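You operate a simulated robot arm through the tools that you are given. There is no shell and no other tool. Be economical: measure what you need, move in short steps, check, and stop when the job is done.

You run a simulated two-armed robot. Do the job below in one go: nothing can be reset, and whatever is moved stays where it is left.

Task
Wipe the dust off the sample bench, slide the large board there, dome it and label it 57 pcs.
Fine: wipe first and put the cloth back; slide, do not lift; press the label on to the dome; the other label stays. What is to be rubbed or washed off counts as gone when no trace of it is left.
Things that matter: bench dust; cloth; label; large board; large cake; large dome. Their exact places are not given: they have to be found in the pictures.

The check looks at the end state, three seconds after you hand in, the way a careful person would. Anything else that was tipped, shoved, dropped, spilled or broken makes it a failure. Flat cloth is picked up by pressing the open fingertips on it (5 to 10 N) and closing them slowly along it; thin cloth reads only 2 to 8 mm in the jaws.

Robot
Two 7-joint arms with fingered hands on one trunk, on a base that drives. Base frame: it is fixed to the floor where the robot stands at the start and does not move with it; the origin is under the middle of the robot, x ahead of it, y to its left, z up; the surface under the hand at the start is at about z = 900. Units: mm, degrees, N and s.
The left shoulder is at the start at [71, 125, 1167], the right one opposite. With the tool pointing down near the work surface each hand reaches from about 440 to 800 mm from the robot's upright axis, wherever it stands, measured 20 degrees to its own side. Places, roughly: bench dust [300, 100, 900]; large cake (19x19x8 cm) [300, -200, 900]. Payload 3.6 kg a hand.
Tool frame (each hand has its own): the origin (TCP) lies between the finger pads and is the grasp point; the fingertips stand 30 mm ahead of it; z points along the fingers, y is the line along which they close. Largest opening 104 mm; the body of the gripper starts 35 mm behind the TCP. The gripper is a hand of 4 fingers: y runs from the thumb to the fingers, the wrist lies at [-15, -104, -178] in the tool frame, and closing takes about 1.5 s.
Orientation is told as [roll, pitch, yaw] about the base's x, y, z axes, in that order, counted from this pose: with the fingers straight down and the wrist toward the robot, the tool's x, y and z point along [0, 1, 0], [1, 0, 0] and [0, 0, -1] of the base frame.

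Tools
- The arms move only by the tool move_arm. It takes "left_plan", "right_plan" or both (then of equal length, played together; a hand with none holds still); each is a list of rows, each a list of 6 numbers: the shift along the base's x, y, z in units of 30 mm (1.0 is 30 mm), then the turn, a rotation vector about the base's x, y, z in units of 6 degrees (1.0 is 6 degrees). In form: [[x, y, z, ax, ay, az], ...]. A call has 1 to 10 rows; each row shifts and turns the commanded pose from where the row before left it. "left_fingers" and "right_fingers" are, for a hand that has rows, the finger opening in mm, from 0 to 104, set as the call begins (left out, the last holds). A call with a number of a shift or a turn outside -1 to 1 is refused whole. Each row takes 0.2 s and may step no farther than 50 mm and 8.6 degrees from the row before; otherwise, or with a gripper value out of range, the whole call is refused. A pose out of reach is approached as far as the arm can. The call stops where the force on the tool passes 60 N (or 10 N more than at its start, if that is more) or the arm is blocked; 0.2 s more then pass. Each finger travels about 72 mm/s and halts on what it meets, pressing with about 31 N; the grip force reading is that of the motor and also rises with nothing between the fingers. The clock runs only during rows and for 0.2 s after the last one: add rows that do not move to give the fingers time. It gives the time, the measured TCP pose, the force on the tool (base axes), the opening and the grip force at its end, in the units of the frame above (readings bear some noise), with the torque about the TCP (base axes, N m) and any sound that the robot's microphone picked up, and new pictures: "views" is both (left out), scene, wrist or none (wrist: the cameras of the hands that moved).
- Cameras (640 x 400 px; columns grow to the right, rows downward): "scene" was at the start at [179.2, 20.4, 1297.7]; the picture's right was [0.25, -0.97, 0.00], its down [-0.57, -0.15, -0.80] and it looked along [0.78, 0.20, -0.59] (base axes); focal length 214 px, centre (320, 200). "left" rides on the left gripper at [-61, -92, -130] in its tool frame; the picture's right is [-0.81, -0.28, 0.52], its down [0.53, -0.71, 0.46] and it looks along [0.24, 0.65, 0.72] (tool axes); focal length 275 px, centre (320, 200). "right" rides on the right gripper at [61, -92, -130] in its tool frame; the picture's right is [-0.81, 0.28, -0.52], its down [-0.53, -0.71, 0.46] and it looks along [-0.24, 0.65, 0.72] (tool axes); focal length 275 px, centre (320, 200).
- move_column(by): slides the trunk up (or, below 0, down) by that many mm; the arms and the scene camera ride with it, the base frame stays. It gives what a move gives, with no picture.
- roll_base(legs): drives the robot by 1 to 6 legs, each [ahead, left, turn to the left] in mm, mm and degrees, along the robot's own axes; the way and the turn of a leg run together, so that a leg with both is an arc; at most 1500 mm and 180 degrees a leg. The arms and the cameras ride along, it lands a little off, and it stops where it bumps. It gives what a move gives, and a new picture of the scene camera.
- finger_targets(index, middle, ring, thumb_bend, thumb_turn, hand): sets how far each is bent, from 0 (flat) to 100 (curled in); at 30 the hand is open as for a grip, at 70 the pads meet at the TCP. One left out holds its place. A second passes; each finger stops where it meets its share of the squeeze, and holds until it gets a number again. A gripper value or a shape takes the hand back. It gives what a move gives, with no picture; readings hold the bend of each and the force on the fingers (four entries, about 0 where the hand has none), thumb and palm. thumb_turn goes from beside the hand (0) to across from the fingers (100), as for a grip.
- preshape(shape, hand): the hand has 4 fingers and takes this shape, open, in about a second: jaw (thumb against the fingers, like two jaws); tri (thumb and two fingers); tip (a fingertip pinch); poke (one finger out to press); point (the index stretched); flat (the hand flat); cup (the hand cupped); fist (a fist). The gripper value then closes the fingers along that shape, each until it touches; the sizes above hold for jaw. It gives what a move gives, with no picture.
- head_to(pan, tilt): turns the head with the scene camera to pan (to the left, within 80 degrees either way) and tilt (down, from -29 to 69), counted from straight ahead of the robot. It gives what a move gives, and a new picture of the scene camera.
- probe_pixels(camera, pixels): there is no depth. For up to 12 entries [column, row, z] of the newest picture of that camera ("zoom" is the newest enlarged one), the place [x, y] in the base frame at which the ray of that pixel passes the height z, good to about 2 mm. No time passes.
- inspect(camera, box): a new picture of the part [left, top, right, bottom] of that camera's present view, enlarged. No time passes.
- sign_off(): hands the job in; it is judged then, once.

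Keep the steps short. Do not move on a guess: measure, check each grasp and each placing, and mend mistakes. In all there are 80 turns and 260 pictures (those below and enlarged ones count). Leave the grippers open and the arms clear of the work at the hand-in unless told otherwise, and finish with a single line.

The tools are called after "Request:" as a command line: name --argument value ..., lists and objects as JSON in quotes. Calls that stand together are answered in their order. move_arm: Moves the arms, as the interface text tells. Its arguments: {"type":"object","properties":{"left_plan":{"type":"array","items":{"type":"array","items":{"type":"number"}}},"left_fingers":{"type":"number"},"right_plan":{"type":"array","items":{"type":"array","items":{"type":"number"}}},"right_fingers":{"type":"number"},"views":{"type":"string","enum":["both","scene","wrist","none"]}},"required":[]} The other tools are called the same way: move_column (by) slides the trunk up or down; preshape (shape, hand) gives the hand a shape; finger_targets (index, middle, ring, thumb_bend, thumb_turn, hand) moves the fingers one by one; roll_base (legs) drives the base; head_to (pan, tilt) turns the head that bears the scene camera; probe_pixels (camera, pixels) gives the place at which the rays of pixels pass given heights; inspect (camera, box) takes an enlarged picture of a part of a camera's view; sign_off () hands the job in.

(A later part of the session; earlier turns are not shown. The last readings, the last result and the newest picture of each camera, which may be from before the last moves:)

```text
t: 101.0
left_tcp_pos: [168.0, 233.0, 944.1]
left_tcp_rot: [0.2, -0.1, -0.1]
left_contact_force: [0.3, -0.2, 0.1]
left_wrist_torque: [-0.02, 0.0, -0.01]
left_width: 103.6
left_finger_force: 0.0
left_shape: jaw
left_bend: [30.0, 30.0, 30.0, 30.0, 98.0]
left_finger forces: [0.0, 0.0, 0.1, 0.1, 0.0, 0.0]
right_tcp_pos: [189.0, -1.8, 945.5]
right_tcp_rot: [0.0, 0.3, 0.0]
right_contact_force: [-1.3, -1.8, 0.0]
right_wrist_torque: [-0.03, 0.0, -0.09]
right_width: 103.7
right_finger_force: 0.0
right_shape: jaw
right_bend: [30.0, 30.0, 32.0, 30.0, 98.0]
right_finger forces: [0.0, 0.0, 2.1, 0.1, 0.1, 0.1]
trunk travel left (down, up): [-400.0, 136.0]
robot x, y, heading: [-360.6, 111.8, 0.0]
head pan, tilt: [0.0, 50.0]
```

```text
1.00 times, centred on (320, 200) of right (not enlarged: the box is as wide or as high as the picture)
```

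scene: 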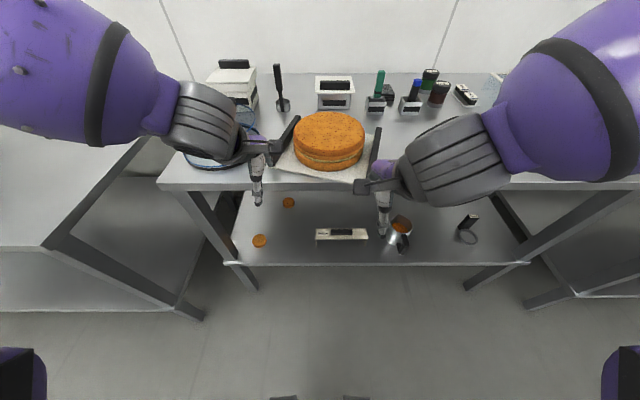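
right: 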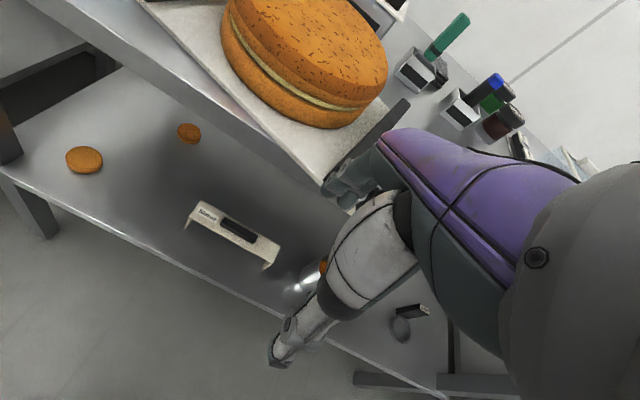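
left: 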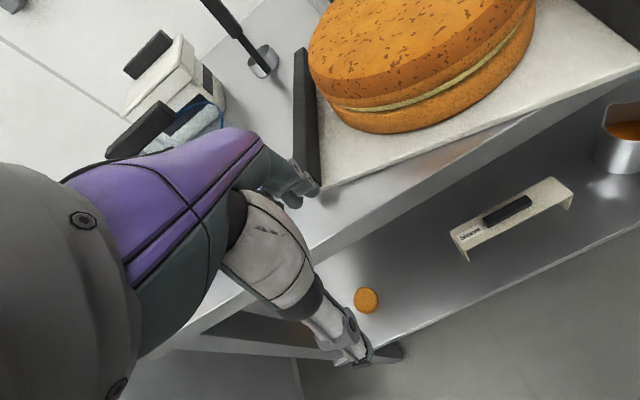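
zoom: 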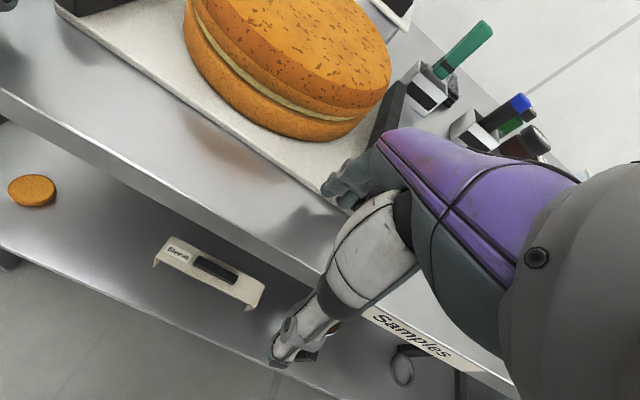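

Nearly square now. I'll back both hands off and raise them, then measure.

Request:
move_arm --left_plan '[[-0.6, 0, 0, 0, 0, 0], [-0.6, 0, 0.5, 0, 0, 0], [0, 0, 1, 0, 0, 0], [0, 0.2, 1, 0, 0, 0], [0, 0.2, 1, 0, 0, 0], [0, 0.2, 1, 0, 0, 0], [0, 0.2, 1, 0, 0, 0], [0, 0.2, 1, 0, 0, 0], [0, 0.2, 1, 0, 0, 0], [0, 0.2, 1, 0, 0, 0]]' --right_plan '[[-0.6, 0, 0, 0, 0, 0], [-0.6, -0.4, 0.5, 0, 0, 0], [-0.5, -0.4, 1, 0, 0, 0], [-0.5, -0.4, 1, 0, 0, 0], [-0.5, -0.4, 1, 0, 0, 0], [-0.5, -0.4, 1, 0, 0, 0], [0, -0.5, 1, 0, 0, 0], [0, -0.5, 1, 0, 0, 0], [0, -0.5, 1, 0, 0, 0], [0, -0.5, 1, 0, 0, 0]]' --views "scene"

Request:
inspect --camera "scene" --box '[160, 60, 440, 220]'

```text
t: 103.2
left_tcp_pos: [130.2, 275.5, 1199.8]
left_tcp_rot: [0.1, 0.0, -0.1]
left_contact_force: [0.0, 0.4, -0.1]
left_wrist_torque: [0.02, 0.04, -0.02]
left_width: 103.6
left_finger_force: 0.2
left_shape: jaw
left_bend: [30.0, 30.0, 30.0, 30.0, 98.0]
left_finger forces: [0.0, 0.1, 0.1, 0.1, 0.0, 0.0]
right_tcp_pos: [92.5, -123.0, 1199.2]
right_tcp_rot: [0.0, 0.4, -0.2]
right_contact_force: [-0.7, -0.1, -0.1]
right_wrist_torque: [-0.02, 0.02, 0.02]
right_width: 103.5
right_finger_force: 0.0
right_shape: jaw
right_bend: [30.0, 30.0, 30.0, 30.0, 98.0]
right_finger forces: [0.0, 0.0, 0.0, 0.0, 0.0, 0.1]
trunk travel left (down, up): [-400.0, 136.0]
robot x, y, heading: [-357.3, 111.0, -0.4]
head pan, tilt: [0.0, 50.0]
```

scene: 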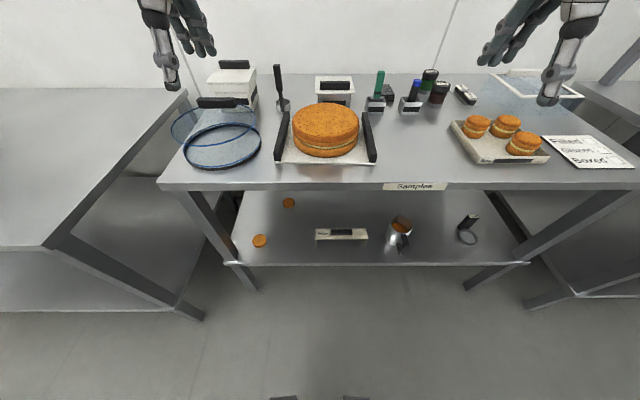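

```text
2.29 times, centred on (300, 140) of scene
```

zoom: 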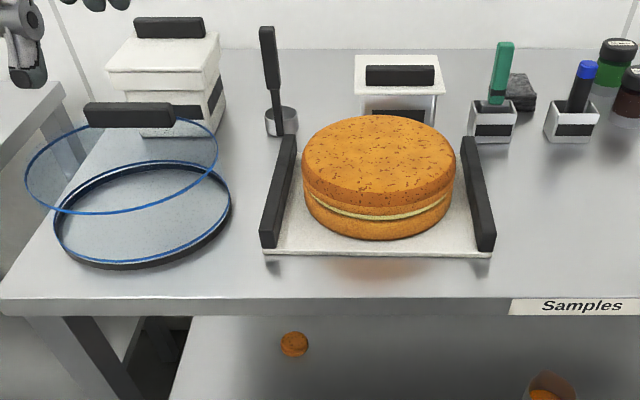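

The board is square and on the wiped spot. I'll drive closer for exact measuring of board, cake and dome.

Request:
roll_base --legs '[[145, 0, 0.3], [0, 100, 0]]'

Request:
head_to --pan 3 --tilt 62

Request:
inspect --camera "scene" --box '[320, 60, 500, 200]'

Request:
inspect --camera "scene" --box '[180, 40, 360, 180]'

```text
t: 105.7
left_tcp_pos: [275.4, 379.5, 1198.5]
left_tcp_rot: [0.1, -0.2, 0.2]
left_contact_force: [0.2, 0.8, 0.7]
left_wrist_torque: [-0.04, 0.0, 0.02]
left_width: 103.8
left_finger_force: 0.1
left_shape: jaw
left_bend: [30.0, 30.0, 30.0, 30.0, 98.0]
left_finger forces: [0.0, 0.1, 0.1, 0.1, 0.1, 0.0]
right_tcp_pos: [239.3, -19.4, 1200.3]
right_tcp_rot: [0.1, 0.5, 0.3]
right_contact_force: [-0.5, -0.6, 1.2]
right_wrist_torque: [-0.04, -0.03, 0.0]
right_width: 103.5
right_finger_force: 0.1
right_shape: jaw
right_bend: [30.0, 30.0, 30.0, 30.0, 98.0]
right_finger forces: [0.1, 0.0, 0.1, 0.0, 0.1, 0.1]
trunk travel left (down, up): [-400.0, 136.0]
robot x, y, heading: [-209.9, 209.8, -0.0]
head pan, tilt: [0.0, 50.0]
```

scene: 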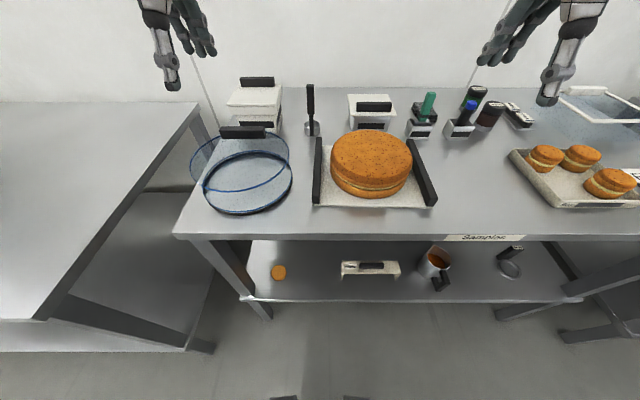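

```text
t: 106.5
left_tcp_pos: [276.9, 378.5, 1198.7]
left_tcp_rot: [0.2, -0.1, 0.2]
left_contact_force: [0.8, -0.1, 0.1]
left_wrist_torque: [-0.03, 0.0, 0.01]
left_width: 103.7
left_finger_force: 0.0
left_shape: jaw
left_bend: [30.0, 30.0, 30.0, 30.0, 98.0]
left_finger forces: [0.0, 0.0, 0.0, 0.1, 0.0, 0.0]
right_tcp_pos: [239.1, -19.1, 1199.5]
right_tcp_rot: [0.0, 0.6, 0.3]
right_contact_force: [0.5, -1.1, -0.4]
right_wrist_torque: [-0.01, -0.02, 0.01]
right_width: 103.6
right_finger_force: 0.2
right_shape: jaw
right_bend: [30.0, 30.0, 30.0, 30.0, 98.0]
right_finger forces: [0.1, 0.0, 0.0, 0.0, 0.1, 0.0]
trunk travel left (down, up): [-400.0, 136.0]
robot x, y, heading: [-210.6, 209.6, 0.1]
head pan, tilt: [3.0, 62.0]
```

scene: 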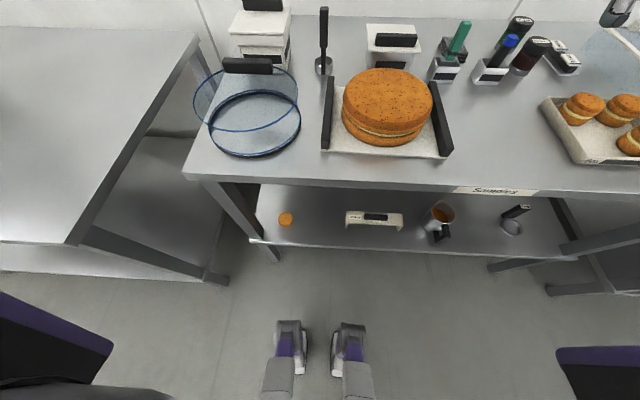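

```text
2.86 times, centred on (410, 130) of scene
```

zoom: 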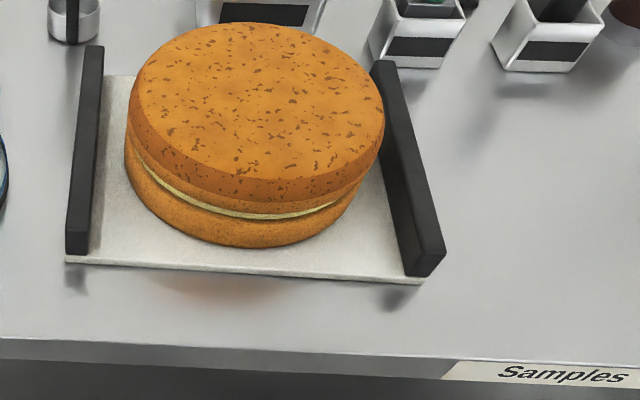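

```text
2.86 times, centred on (270, 110) of scene
```

zoom: 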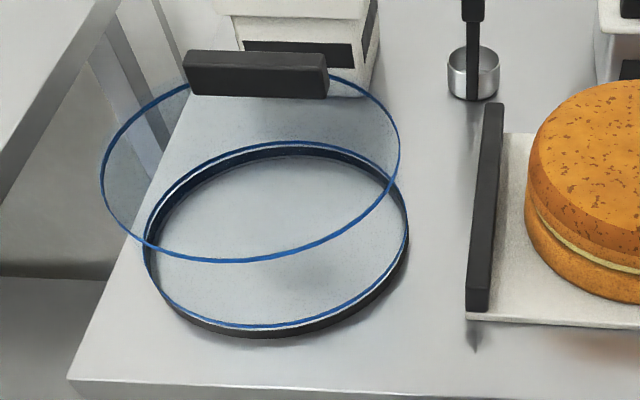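

Request:
probe_pixels --camera "zoom" --pixels '[[145, 265, 900], [410, 248, 900], [275, 338, 900], [100, 185, 995], [400, 160, 995], [245, 262, 995], [190, 52, 1020], [328, 56, 1020], [190, 90, 995], [328, 97, 995], [290, 142, 910]]'

Request:
probe_pixels --camera "scene" --pixels '[[321.1, 151.7, 902], [446.4, 159.4, 902], [326, 76.4, 932], [334, 76.4, 932], [428, 82, 932], [437, 81, 932], [322, 141, 932], [329, 141, 932], [446, 152, 932], [454, 150, 932], [388, 97, 990], [383, 146.5, 908]]'

```text
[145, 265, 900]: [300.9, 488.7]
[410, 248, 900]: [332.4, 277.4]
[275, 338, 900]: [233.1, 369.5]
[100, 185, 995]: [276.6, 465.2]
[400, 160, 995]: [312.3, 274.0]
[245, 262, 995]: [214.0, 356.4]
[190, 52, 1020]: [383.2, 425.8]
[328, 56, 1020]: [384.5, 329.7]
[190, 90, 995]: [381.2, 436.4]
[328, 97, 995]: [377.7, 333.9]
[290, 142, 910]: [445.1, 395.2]
```

```text
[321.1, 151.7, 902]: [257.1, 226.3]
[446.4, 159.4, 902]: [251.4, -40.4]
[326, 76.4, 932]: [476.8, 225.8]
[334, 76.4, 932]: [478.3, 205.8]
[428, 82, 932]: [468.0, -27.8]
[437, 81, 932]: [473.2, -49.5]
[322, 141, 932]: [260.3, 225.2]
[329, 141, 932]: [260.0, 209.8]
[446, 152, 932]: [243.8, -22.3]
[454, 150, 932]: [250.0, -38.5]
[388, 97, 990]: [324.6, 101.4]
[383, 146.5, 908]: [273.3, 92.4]
```

Measurements so far:
- **Board:** centre about (364,91), inner gap between the bars 232 mm.
- **Dome:** centre about (340,384), diameter about 213, top near z 995, handle at the rear.

Now a look at the dome through the left hand camera.

Request:
inspect --camera "left" --box '[0, 0, 640, 400]'

```text
1.00 times, centred on (320, 200) of left (not enlarged: the box is as wide or as high as the picture)
```

zoom: 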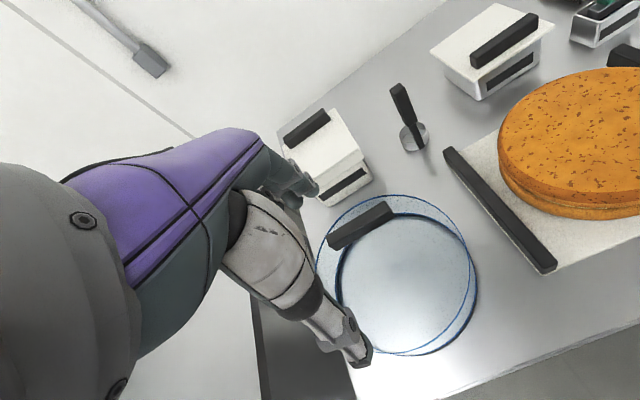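

Request:
probe_pixels --camera "left" --pixels '[[327, 238, 1018], [386, 203, 1018], [331, 250, 995], [396, 214, 995], [395, 207, 1018], [360, 221, 1018], [476, 300, 900], [420, 355, 900], [340, 285, 905]]'

Request:
inspect --camera "left" --box '[300, 180, 500, 380]'

```text
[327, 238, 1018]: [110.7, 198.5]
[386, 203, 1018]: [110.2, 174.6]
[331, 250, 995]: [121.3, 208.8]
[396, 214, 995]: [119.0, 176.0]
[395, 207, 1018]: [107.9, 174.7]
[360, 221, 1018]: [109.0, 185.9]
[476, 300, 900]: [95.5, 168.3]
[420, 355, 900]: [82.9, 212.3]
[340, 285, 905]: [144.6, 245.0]
```

```text
2.00 times, centred on (400, 280) of left
```

zoom: 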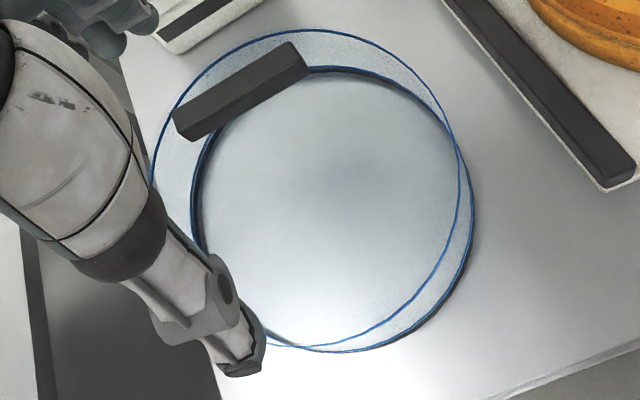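

Request:
probe_pixels --camera "zoom" --pixels '[[174, 110, 1018], [293, 43, 1018], [185, 141, 995], [308, 70, 995], [185, 141, 1005], [308, 70, 1005], [472, 215, 900], [340, 351, 900], [445, 110, 995], [310, 30, 995], [152, 175, 995], [308, 346, 995]]'

```text
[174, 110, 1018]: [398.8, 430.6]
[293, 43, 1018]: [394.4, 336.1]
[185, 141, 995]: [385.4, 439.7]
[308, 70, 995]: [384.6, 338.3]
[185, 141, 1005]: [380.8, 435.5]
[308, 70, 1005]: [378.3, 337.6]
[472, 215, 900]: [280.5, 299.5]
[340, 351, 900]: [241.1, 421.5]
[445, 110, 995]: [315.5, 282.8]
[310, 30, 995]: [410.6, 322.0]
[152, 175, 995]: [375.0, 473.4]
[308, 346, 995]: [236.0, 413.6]
```

Request:
inspect --camera "left" --box '[260, 80, 460, 280]'

Request:
probe_pixels --camera "zoom" --pixels '[[170, 250, 900], [260, 200, 900], [152, 222, 990], [250, 160, 990], [152, 222, 970], [152, 222, 1010]]'

Request:
probe_pixels --camera "scene" --pixels '[[228, 36, 990], [286, 40, 990], [228, 36, 1010], [232, 62, 900], [286, 68, 900]]'

```text
2.00 times, centred on (360, 180) of left
```

zoom: 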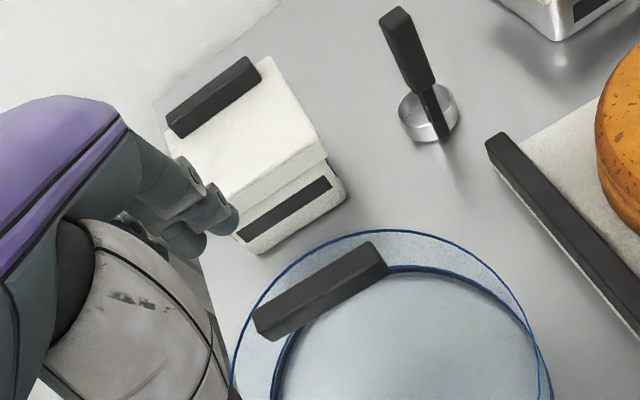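

```text
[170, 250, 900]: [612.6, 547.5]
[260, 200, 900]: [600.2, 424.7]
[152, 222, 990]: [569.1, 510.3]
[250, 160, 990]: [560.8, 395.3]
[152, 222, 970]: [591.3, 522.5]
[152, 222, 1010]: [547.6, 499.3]
```

```text
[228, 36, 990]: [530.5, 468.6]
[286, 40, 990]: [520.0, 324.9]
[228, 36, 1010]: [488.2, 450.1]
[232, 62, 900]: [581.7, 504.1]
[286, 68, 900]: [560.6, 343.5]
```

The handle bar is at x 390–405, y 336–436, z 987–1005. The box behind starts at x≈520, so there is room. I'll bring the left hand over it with 50 mm opening.

Request:
move_arm --left_plan '[[0.8, 0.05, 0, 0, 0, 0], [0.8, 0.05, 0, 0, 0, 0], [0.8, 0.05, 0, 0, 0, 0], [0.8, 0.05, 0, 0, 0, 0], [0.8, 0.05, -0.5, 0, 0, 0], [0, 0, -1, 0, 0, 0], [0, 0, -1, 0, 0, 0], [0, 0, -1, 0, 0, 0], [0, 0, -1, 0, 0, 0]]' --left_fingers 50 --views "both"

Request:
inspect --camera "left" --box '[240, 120, 480, 400]'

Request:
inspect --camera "scene" --box '[180, 20, 360, 180]'

```text
t: 108.5
left_tcp_pos: [396.8, 387.2, 1063.3]
left_tcp_rot: [0.1, -0.1, 0.2]
left_contact_force: [-0.8, 0.3, -0.1]
left_wrist_torque: [-0.02, 0.01, 0.01]
left_width: 50.5
left_finger_force: 0.1
left_shape: jaw
left_bend: [74.0, 45.0, 42.0, 70.0, 100.0]
left_finger forces: [0.1, 0.1, 0.0, 0.0, 0.0, 0.0]
right_tcp_pos: [240.1, -18.6, 1200.2]
right_tcp_rot: [0.0, 0.4, 0.3]
right_contact_force: [0.5, 0.3, -0.2]
right_wrist_torque: [0.04, 0.04, -0.05]
right_width: 103.7
right_finger_force: 0.1
right_shape: jaw
right_bend: [30.0, 30.0, 30.0, 30.0, 98.0]
right_finger forces: [0.0, 0.0, 0.0, 0.0, 0.1, 0.1]
trunk travel left (down, up): [-400.0, 136.0]
robot x, y, heading: [-212.8, 210.9, 0.4]
head pan, tilt: [3.0, 62.0]
```

scene: 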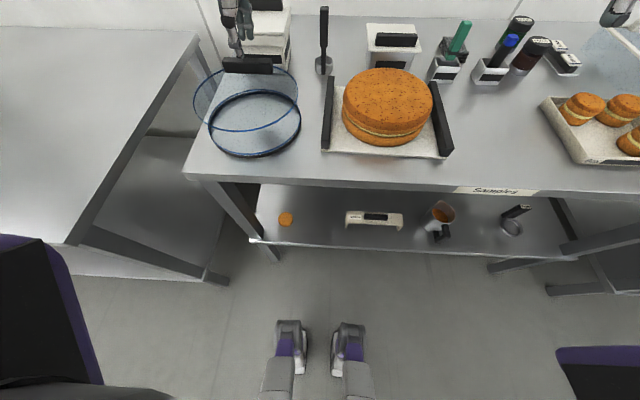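
left: 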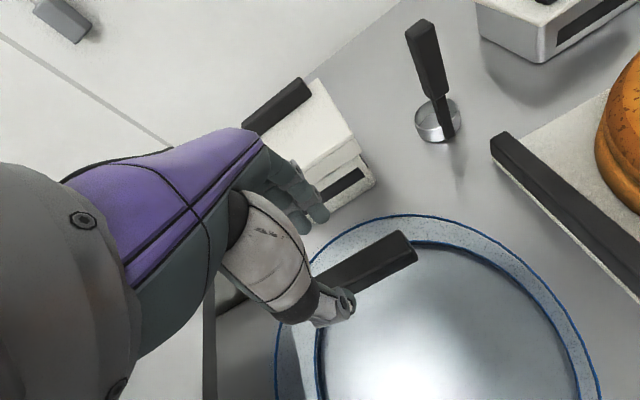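

```text
1.43 times, centred on (360, 260) of left
```

zoom: 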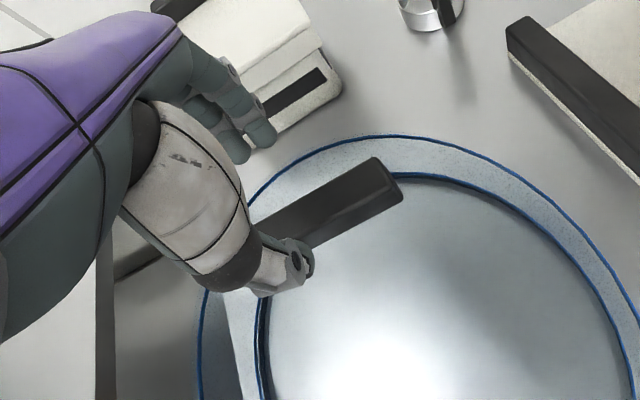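

```text
2.50 times, centred on (270, 100) of scene
```

zoom: 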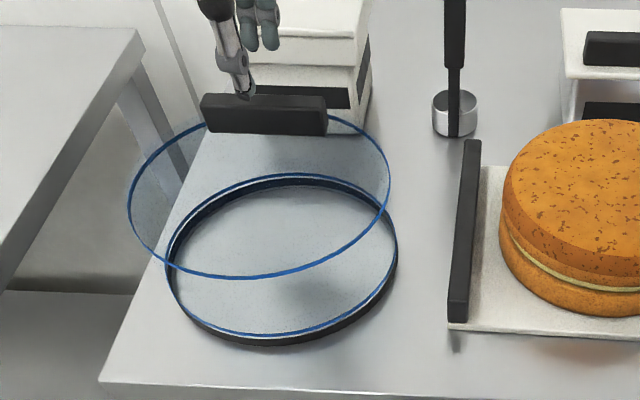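

Request:
probe_pixels --camera "left" --pixels '[[400, 232, 1005], [413, 246, 1005], [416, 260, 987], [345, 300, 1033], [318, 213, 1033]]'

```text
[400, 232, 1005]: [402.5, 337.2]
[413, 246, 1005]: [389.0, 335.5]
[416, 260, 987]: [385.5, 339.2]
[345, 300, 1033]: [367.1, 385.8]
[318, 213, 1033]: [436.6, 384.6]
```

The handle lies between thumb (x≈367) and fingers (x≈430). I'll lower to TCP 1022 and close.

Request:
move_arm --left_plan '[[-0.04, 0, -0.6, 0, 0, 0], [0, 0, -0.5, 0, 0, 0], [0, 0, -0.28, 0, 0, 0], [0, 0, 0, 0, 0, 0]]' --views "none"

Request:
move_arm --left_plan '[[0, 0, 0, 0, 0, 0], [0, 0, 0, 0, 0, 0], [0, 0, 0, 0, 0, 0], [0, 0, 0, 0, 0, 0], [0, 0, 0, 0, 0, 0]]' --left_fingers 5 --views "both"

Request:
inspect --camera "left" --box '[240, 120, 480, 400]'

```text
t: 109.5
left_tcp_pos: [395.8, 386.2, 1022.1]
left_tcp_rot: [0.1, -0.1, 0.2]
left_contact_force: [-0.1, 0.6, 1.1]
left_wrist_torque: [-0.01, 0.01, 0.04]
left_width: 50.1
left_finger_force: 0.1
left_shape: jaw
left_bend: [74.0, 45.0, 42.0, 70.0, 100.0]
left_finger forces: [0.7, 0.5, 0.0, 0.0, 0.5, 0.0]
right_tcp_pos: [240.2, -19.6, 1201.1]
right_tcp_rot: [0.0, 0.5, 0.4]
right_contact_force: [0.8, 0.4, 0.2]
right_wrist_torque: [-0.02, -0.02, -0.01]
right_width: 103.6
right_finger_force: 0.1
right_shape: jaw
right_bend: [30.0, 30.0, 30.0, 30.0, 98.0]
right_finger forces: [0.1, 0.0, 0.0, 0.0, 0.0, 0.0]
trunk travel left (down, up): [-400.0, 136.0]
robot x, y, heading: [-213.5, 214.2, 0.1]
head pan, tilt: [3.0, 62.0]
```

```text
t: 110.7
left_tcp_pos: [394.7, 384.2, 1023.5]
left_tcp_rot: [0.0, -0.2, 0.1]
left_contact_force: [1.2, -1.2, 7.0]
left_wrist_torque: [0.05, -0.17, -0.19]
left_width: 19.4
left_finger_force: 31.3
left_shape: jaw
left_bend: [75.0, 70.0, 69.0, 76.0, 100.0]
left_finger forces: [8.7, 23.2, 3.4, 0.0, 27.4, 0.0]
right_tcp_pos: [238.9, -19.1, 1200.1]
right_tcp_rot: [0.0, 0.4, 0.4]
right_contact_force: [0.6, -0.3, 0.7]
right_wrist_torque: [0.02, -0.04, 0.0]
right_width: 103.7
right_finger_force: 0.1
right_shape: jaw
right_bend: [30.0, 30.0, 30.0, 30.0, 98.0]
right_finger forces: [0.0, 0.0, 0.0, 0.0, 0.1, 0.1]
trunk travel left (down, up): [-400.0, 136.0]
robot x, y, heading: [-215.0, 208.4, 0.0]
head pan, tilt: [3.0, 62.0]
```

scene: 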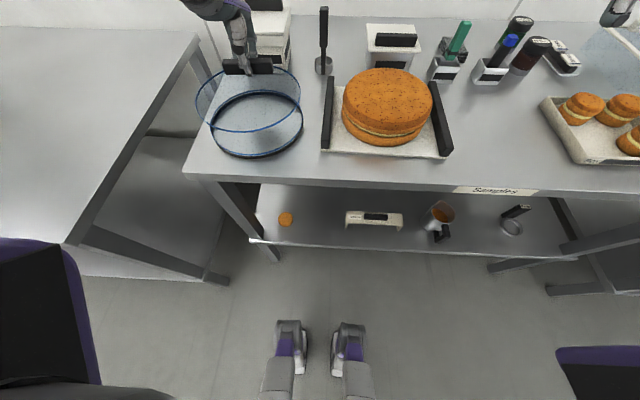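
left: 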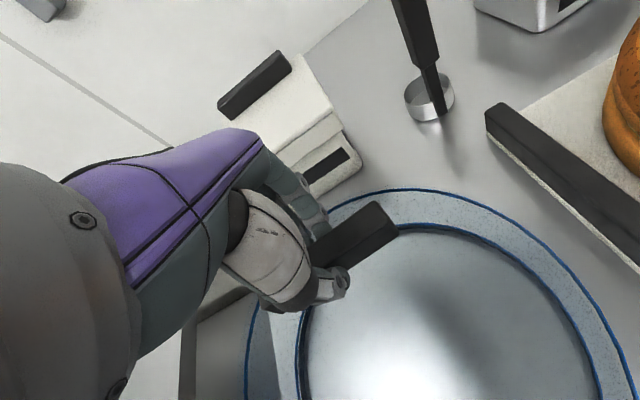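

```text
1.43 times, centred on (360, 260) of left
```

zoom: 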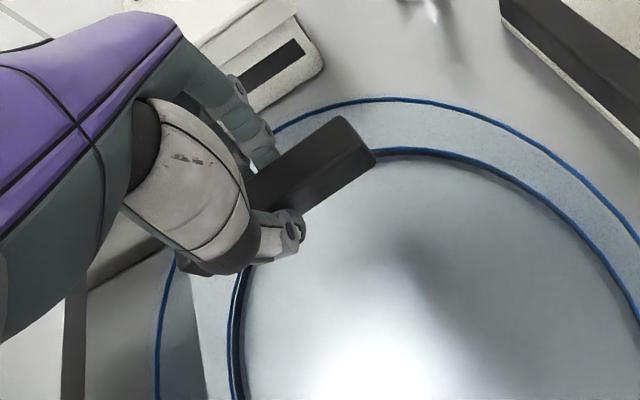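

Gripped at 19 mm. A small lift first to see how it hangs.

Request:
move_arm --left_plan '[[0, 0, 0.3, 0, 0, 0], [0, 0, 0.4, 0, 0, 0], [0, 0, 0.5, 0, 0, 0], [0, 0, 0.5, 0, 0, 0]]' --views "scene"

Request:
inspect --camera "scene" --box '[180, 20, 360, 180]'

```text
t: 111.7
left_tcp_pos: [394.5, 386.0, 1073.9]
left_tcp_rot: [0.1, 0.0, 0.3]
left_contact_force: [0.2, -0.2, -0.5]
left_wrist_torque: [0.02, -0.04, 0.01]
left_width: 17.7
left_finger_force: 31.5
left_shape: jaw
left_bend: [75.0, 70.0, 70.0, 76.0, 98.0]
left_finger forces: [14.8, 10.9, 0.1, 0.0, 25.7, 0.1]
right_tcp_pos: [239.7, -18.2, 1199.5]
right_tcp_rot: [0.1, 0.5, 0.3]
right_contact_force: [-0.1, 0.9, 0.9]
right_wrist_torque: [-0.01, -0.02, -0.05]
right_width: 103.6
right_finger_force: 0.1
right_shape: jaw
right_bend: [30.0, 30.0, 30.0, 30.0, 98.0]
right_finger forces: [0.1, 0.0, 0.1, 0.0, 0.0, 0.1]
trunk travel left (down, up): [-400.0, 136.0]
robot x, y, heading: [-212.3, 212.3, 0.2]
head pan, tilt: [3.0, 62.0]
```

scene: 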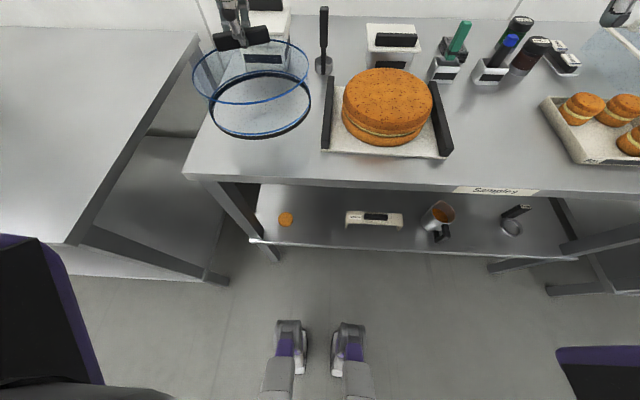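

```text
2.50 times, centred on (270, 100) of scene
```

zoom: 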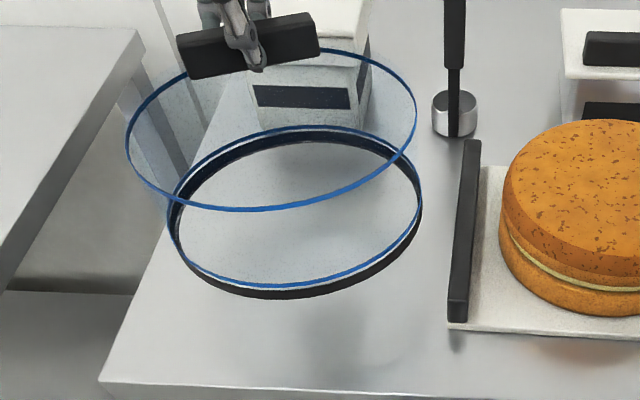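

The dome hangs with a slight roll but is held. I'll raise it 80 mm with the trunk, and look at its tilt again.

Request:
move_column --by 85

Request:
head_to --pan 10 --tilt 50

Request:
inspect --camera "scene" --box '[180, 40, 400, 220]'

Request:
inspect --camera "left" --box '[0, 0, 640, 400]'

```text
t: 112.9
left_tcp_pos: [396.2, 386.1, 1158.0]
left_tcp_rot: [0.1, 0.1, 0.3]
left_contact_force: [-0.4, -0.6, -0.9]
left_wrist_torque: [0.04, -0.03, -0.02]
left_width: 17.6
left_finger_force: 30.8
left_shape: jaw
left_bend: [75.0, 70.0, 70.0, 76.0, 98.0]
left_finger forces: [14.8, 10.8, 0.1, 0.0, 25.7, 0.0]
right_tcp_pos: [241.5, -18.3, 1284.8]
right_tcp_rot: [0.0, 0.6, 0.3]
right_contact_force: [1.1, 0.1, -0.1]
right_wrist_torque: [0.01, 0.0, -0.02]
right_width: 103.6
right_finger_force: 0.1
right_shape: jaw
right_bend: [30.0, 30.0, 30.0, 30.0, 98.0]
right_finger forces: [0.0, 0.0, 0.0, 0.0, 0.0, 0.0]
trunk travel left (down, up): [-485.0, 51.0]
robot x, y, heading: [-211.1, 212.6, 0.2]
head pan, tilt: [3.0, 62.0]
```

```text
t: 113.6
left_tcp_pos: [394.0, 386.4, 1157.9]
left_tcp_rot: [0.1, 0.0, 0.2]
left_contact_force: [0.0, 0.3, -1.7]
left_wrist_torque: [0.04, -0.05, 0.02]
left_width: 17.6
left_finger_force: 30.7
left_shape: jaw
left_bend: [75.0, 70.0, 70.0, 76.0, 98.0]
left_finger forces: [14.9, 10.9, 0.1, 0.0, 25.7, 0.1]
right_tcp_pos: [239.2, -19.4, 1284.8]
right_tcp_rot: [0.0, 0.5, 0.2]
right_contact_force: [-0.1, -0.3, -0.2]
right_wrist_torque: [0.0, -0.02, -0.01]
right_width: 103.8
right_finger_force: 0.0
right_shape: jaw
right_bend: [30.0, 30.0, 30.0, 30.0, 98.0]
right_finger forces: [0.0, 0.1, 0.0, 0.0, 0.0, 0.1]
trunk travel left (down, up): [-485.0, 51.0]
robot x, y, heading: [-210.5, 206.9, 0.3]
head pan, tilt: [10.0, 50.0]
```

scene: 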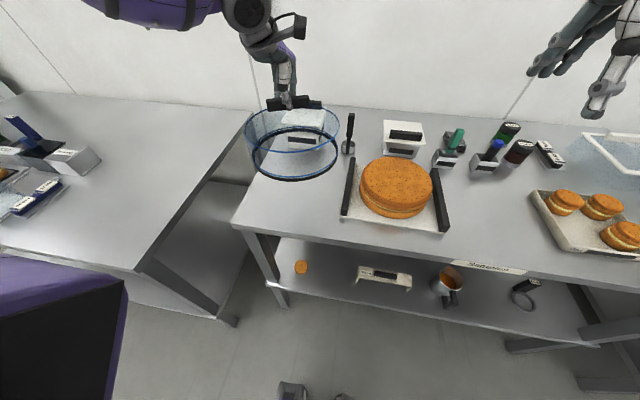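

```text
2.22 times, centred on (290, 130) of scene
```

zoom: 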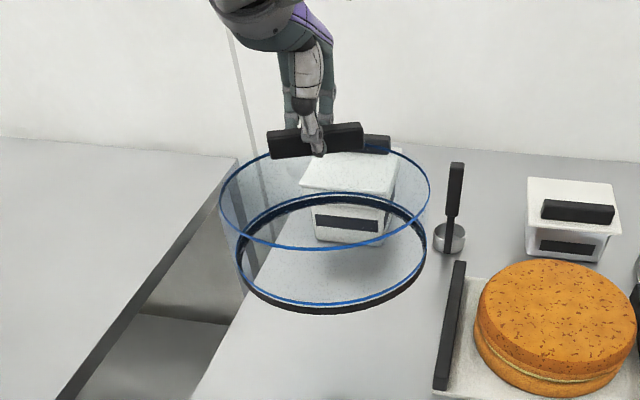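

```text
1.00 times, centred on (320, 200) of left (not enlarged: the box is as wide or as high as the picture)
```

zoom: 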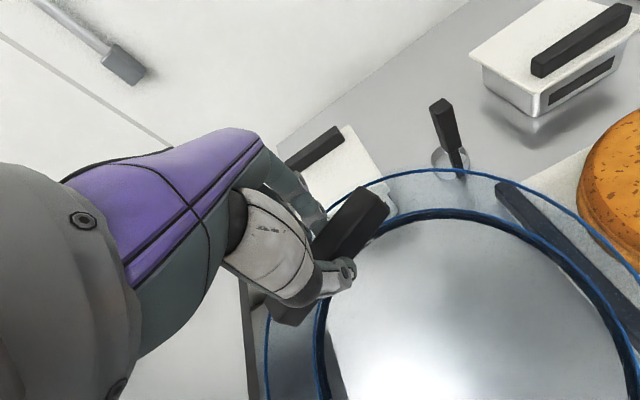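

Request:
inspect --camera "scene" --box '[240, 80, 350, 190]'

Request:
probe_pixels --camera "zoom" --pixels '[[310, 100, 1130], [310, 100, 1150]]'

Request:
inspect --camera "left" --box '[220, 150, 420, 350]'

```text
3.64 times, centred on (295, 135) of scene
```

zoom: 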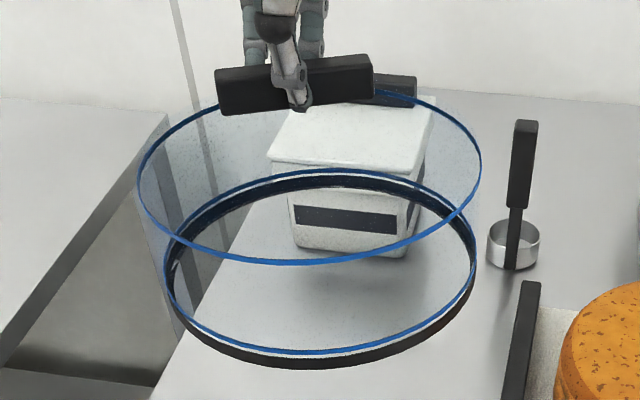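

```text
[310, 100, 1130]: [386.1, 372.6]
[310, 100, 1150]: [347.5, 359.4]
```

```text
2.00 times, centred on (320, 250) of left
```

zoom: 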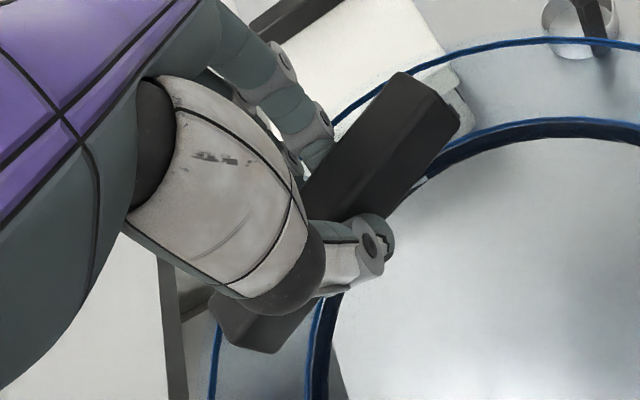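

Request:
probe_pixels --camera "zoom" --pixels '[[457, 112, 1120], [457, 112, 1140], [457, 112, 1160], [275, 352, 1100], [275, 352, 1120], [275, 352, 1140]]'

Request:
probe_pixels --camera "scene" --pixels '[[309.3, 97, 1120], [309.3, 97, 1140], [309.3, 97, 1160], [268, 111.9, 1100], [268, 111.9, 1120], [268, 111.9, 1140]]'

```text
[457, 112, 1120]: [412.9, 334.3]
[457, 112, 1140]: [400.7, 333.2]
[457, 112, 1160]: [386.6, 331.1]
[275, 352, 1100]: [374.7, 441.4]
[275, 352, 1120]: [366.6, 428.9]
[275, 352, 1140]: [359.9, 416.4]
```

```text
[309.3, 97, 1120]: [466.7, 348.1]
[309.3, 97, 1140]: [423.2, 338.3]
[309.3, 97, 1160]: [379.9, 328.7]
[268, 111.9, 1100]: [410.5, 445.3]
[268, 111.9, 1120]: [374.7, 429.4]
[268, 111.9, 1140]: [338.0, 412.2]
```

By stereo, the handle's left end is about 8° low and the dome is yawed about 13°. I'll correct by turning the hand the other way, +8° about x and -12° about z.

Request:
move_arm --left_plan '[[0, 0, 0, 0.65, 0, -0.65], [0, 0, 0, 0.65, 0, -0.65], [0, 0, 0, 0, 0, -0.7], [0, 0, 0, 0, 0, 0]]' --views "none"

Request:
inspect --camera "scene" --box '[240, 80, 350, 190]'

Request:
inspect --camera "left" --box '[240, 100, 640, 400]'

```text
t: 114.6
left_tcp_pos: [394.3, 386.0, 1159.0]
left_tcp_rot: [7.9, 0.5, -11.8]
left_contact_force: [0.8, -0.2, -1.7]
left_wrist_torque: [0.04, -0.06, 0.03]
left_width: 17.7
left_finger_force: 31.0
left_shape: jaw
left_bend: [75.0, 70.0, 70.0, 76.0, 98.0]
left_finger forces: [14.9, 10.8, 0.0, 0.0, 25.6, 0.2]
right_tcp_pos: [238.0, -18.9, 1285.4]
right_tcp_rot: [0.0, 0.5, 0.3]
right_contact_force: [0.4, -0.1, -0.4]
right_wrist_torque: [-0.05, 0.01, 0.0]
right_width: 103.7
right_finger_force: 0.1
right_shape: jaw
right_bend: [30.0, 30.0, 30.0, 30.0, 98.0]
right_finger forces: [0.0, 0.0, 0.0, 0.0, 0.0, 0.0]
trunk travel left (down, up): [-485.0, 51.0]
robot x, y, heading: [-211.9, 210.5, 0.3]
head pan, tilt: [10.0, 50.0]
```

```text
3.64 times, centred on (295, 135) of scene
```

zoom: 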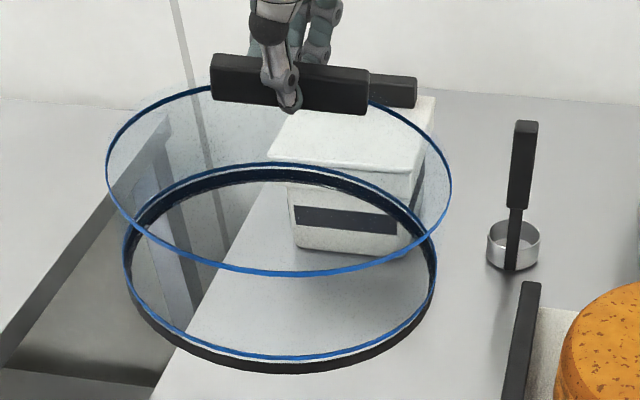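

```text
1.33 times, centred on (440, 250) of left
```

zoom: 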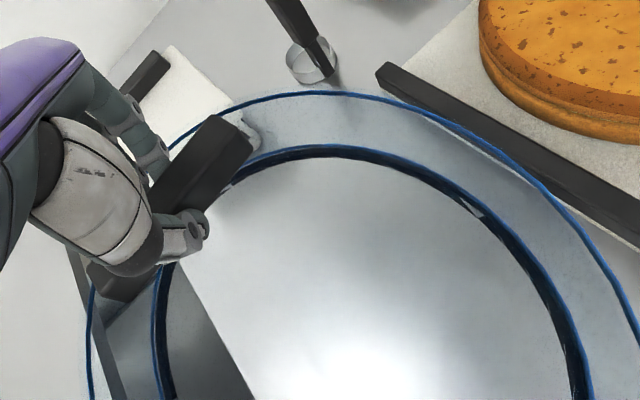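

Handle now parallel to the box edges, so roll and yaw are level. I'll check the pitch by probing the bottom ring at its expected height.

Request:
inspect --camera "scene" --box '[240, 80, 350, 190]'

Request:
probe_pixels --camera "zoom" --pixels '[[275, 373, 1036], [275, 373, 1020], [270, 163, 1045], [124, 275, 1036], [437, 275, 1036], [275, 276, 1124], [275, 276, 1110], [106, 180, 1124], [451, 185, 1124], [290, 115, 1124]]'

```text
3.64 times, centred on (295, 135) of scene
```

zoom: 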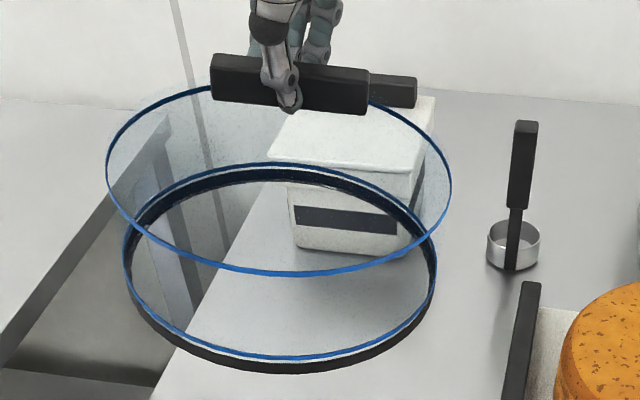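

```text
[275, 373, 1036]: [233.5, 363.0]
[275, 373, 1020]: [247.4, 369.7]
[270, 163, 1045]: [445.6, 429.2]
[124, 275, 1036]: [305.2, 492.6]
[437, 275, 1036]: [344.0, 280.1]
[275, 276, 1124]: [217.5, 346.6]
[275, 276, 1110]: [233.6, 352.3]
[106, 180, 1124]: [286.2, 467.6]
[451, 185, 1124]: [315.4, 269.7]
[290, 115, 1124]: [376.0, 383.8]
```

The dome is level with its centre at about (339.5,386). The target centre is (365,92). I'll carry it by driving the base 294 mm right, then measure again.

Request:
roll_base --legs '[[0, -294, 0]]'

Request:
inspect --camera "scene" --box '[230, 70, 380, 230]'

```text
t: 117.8
left_tcp_pos: [395.5, 92.4, 1158.9]
left_tcp_rot: [7.9, 0.6, -11.7]
left_contact_force: [0.2, 0.1, -1.6]
left_wrist_torque: [0.03, -0.06, 0.0]
left_width: 17.7
left_finger_force: 31.1
left_shape: jaw
left_bend: [75.0, 70.0, 70.0, 76.0, 98.0]
left_finger forces: [15.0, 10.9, 0.0, 0.0, 25.7, 0.0]
right_tcp_pos: [241.0, -313.0, 1285.5]
right_tcp_rot: [0.1, 0.5, 0.2]
right_contact_force: [0.9, 0.5, 0.6]
right_wrist_torque: [-0.01, -0.01, -0.02]
right_width: 103.9
right_finger_force: 0.2
right_shape: jaw
right_bend: [30.0, 30.0, 30.0, 30.0, 98.0]
right_finger forces: [0.0, 0.1, 0.0, 0.0, 0.1, 0.0]
trunk travel left (down, up): [-485.0, 51.0]
robot x, y, heading: [-207.6, -85.2, 0.4]
head pan, tilt: [10.0, 50.0]
```

scene: 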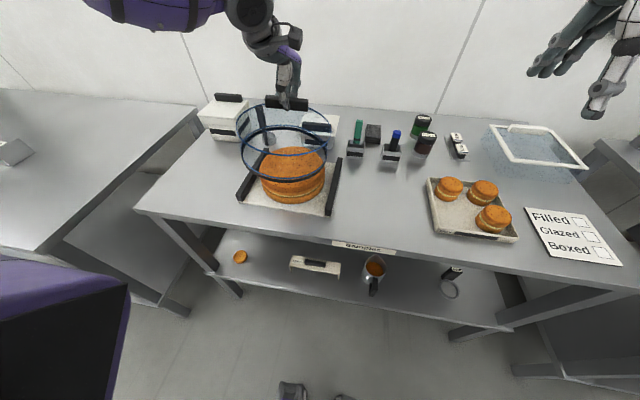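

```text
2.50 times, centred on (305, 150) of scene
```

zoom: 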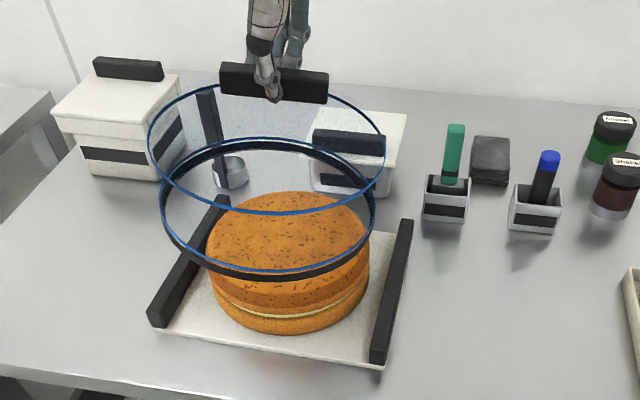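

Request:
probe_pixels --camera "zoom" --pixels '[[153, 328, 902], [383, 369, 902], [230, 197, 932], [405, 222, 932], [371, 348, 932], [170, 308, 932], [285, 334, 908], [160, 228, 1036], [376, 218, 1036], [272, 282, 1036], [370, 285, 915], [262, 140, 1043]]'

```text
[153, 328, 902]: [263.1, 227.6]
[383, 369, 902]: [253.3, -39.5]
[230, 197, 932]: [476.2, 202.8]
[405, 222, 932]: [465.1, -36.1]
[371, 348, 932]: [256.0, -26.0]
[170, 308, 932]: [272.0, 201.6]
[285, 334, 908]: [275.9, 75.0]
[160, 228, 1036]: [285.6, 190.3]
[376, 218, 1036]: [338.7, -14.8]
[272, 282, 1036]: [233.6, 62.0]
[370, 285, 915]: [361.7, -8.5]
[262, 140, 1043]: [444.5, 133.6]
```

Board inner centre is about (365,88) and cake centre about (369,89). The dome centre is now about (340,90). I'll shift +27 in x and -1.5 in y, lower 40 mm and look.

Request:
move_arm --left_plan '[[0.45, -0.05, 0, 0, 0, 0], [0.45, 0, 0, 0, 0, 0], [0, 0, -0.4, 0, 0, 0], [0, 0, -0.5, 0, 0, 0], [0, 0, -0.4, 0, 0, 0], [0, 0, 0, 0, 0, 0]]' --views "scene"

Request:
inspect --camera "scene" --box '[230, 80, 360, 220]'

Request:
inspect --camera "left" --box '[0, 0, 640, 400]'

Request:
inspect --camera "right" --box '[0, 0, 640, 400]'

```text
t: 119.2
left_tcp_pos: [423.3, 91.3, 1120.0]
left_tcp_rot: [7.8, 0.4, -11.8]
left_contact_force: [0.3, 0.4, -1.1]
left_wrist_torque: [0.05, -0.09, 0.0]
left_width: 17.5
left_finger_force: 30.4
left_shape: jaw
left_bend: [75.0, 70.0, 70.0, 77.0, 98.0]
left_finger forces: [14.8, 10.9, 0.0, 0.1, 25.7, 0.0]
right_tcp_pos: [241.9, -312.2, 1286.5]
right_tcp_rot: [0.0, 0.4, 0.4]
right_contact_force: [0.1, 0.1, -0.8]
right_wrist_torque: [0.0, 0.0, -0.04]
right_width: 103.8
right_finger_force: 0.1
right_shape: jaw
right_bend: [30.0, 30.0, 30.0, 30.0, 98.0]
right_finger forces: [0.1, 0.0, 0.1, 0.0, 0.0, 0.0]
trunk travel left (down, up): [-485.0, 51.0]
robot x, y, heading: [-215.3, -83.2, 0.3]
head pan, tilt: [10.0, 50.0]
```

scene: 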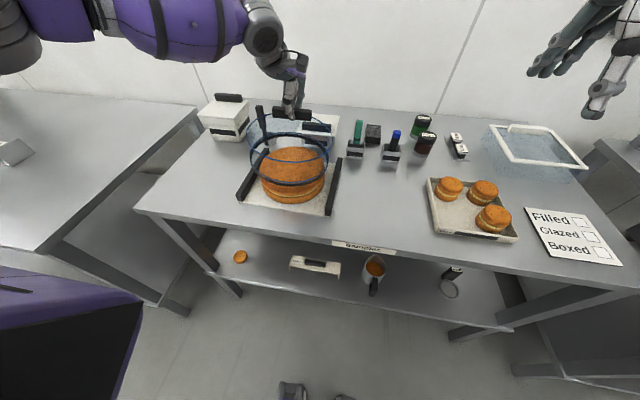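

```text
2.86 times, centred on (295, 150) of scene
```

zoom: 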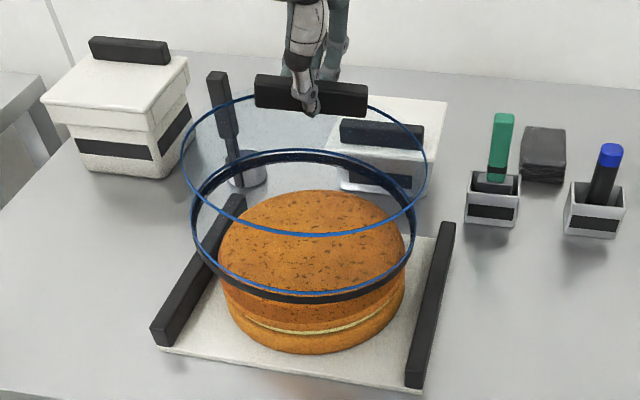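

```text
1.00 times, centred on (320, 200) of left (not enlarged: the box is as wide or as high as the picture)
```

zoom: 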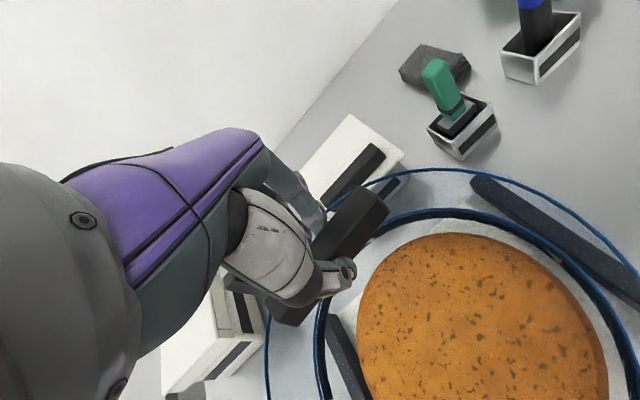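

```text
1.00 times, centred on (320, 200) of right (not enlarged: the box is as wide or as high as the picture)
```

zoom: 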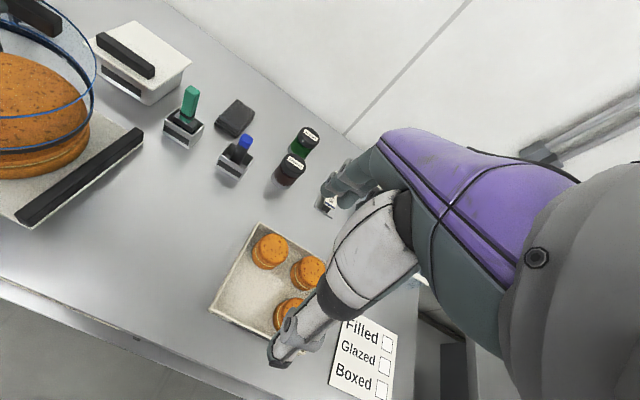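

Request:
inspect --camera "scene" --box '[230, 80, 360, 220]'

Request:
probe_pixels --camera "zoom" --pixels '[[191, 235, 997], [416, 235, 997], [300, 305, 997], [298, 150, 1004], [222, 285, 925], [406, 290, 915], [315, 354, 908], [405, 385, 932], [445, 222, 932], [182, 340, 932], [243, 197, 932]]'

```text
2.86 times, centred on (295, 150) of scene
```

zoom: 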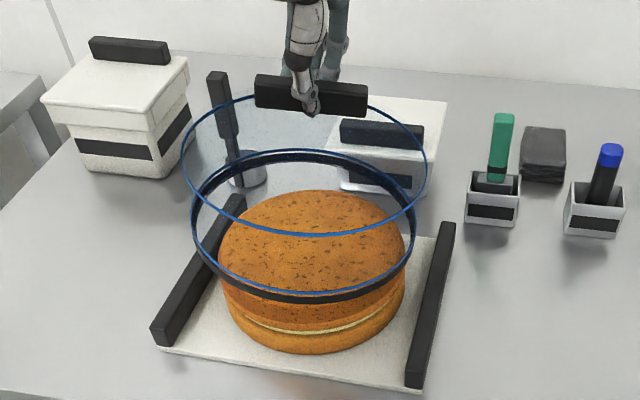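

```text
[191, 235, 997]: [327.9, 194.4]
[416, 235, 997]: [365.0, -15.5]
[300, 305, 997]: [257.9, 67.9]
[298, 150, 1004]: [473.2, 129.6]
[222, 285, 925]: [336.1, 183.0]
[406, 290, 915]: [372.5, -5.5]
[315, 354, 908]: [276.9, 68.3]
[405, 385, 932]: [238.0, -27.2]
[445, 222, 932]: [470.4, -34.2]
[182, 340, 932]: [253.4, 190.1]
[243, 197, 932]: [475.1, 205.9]
```

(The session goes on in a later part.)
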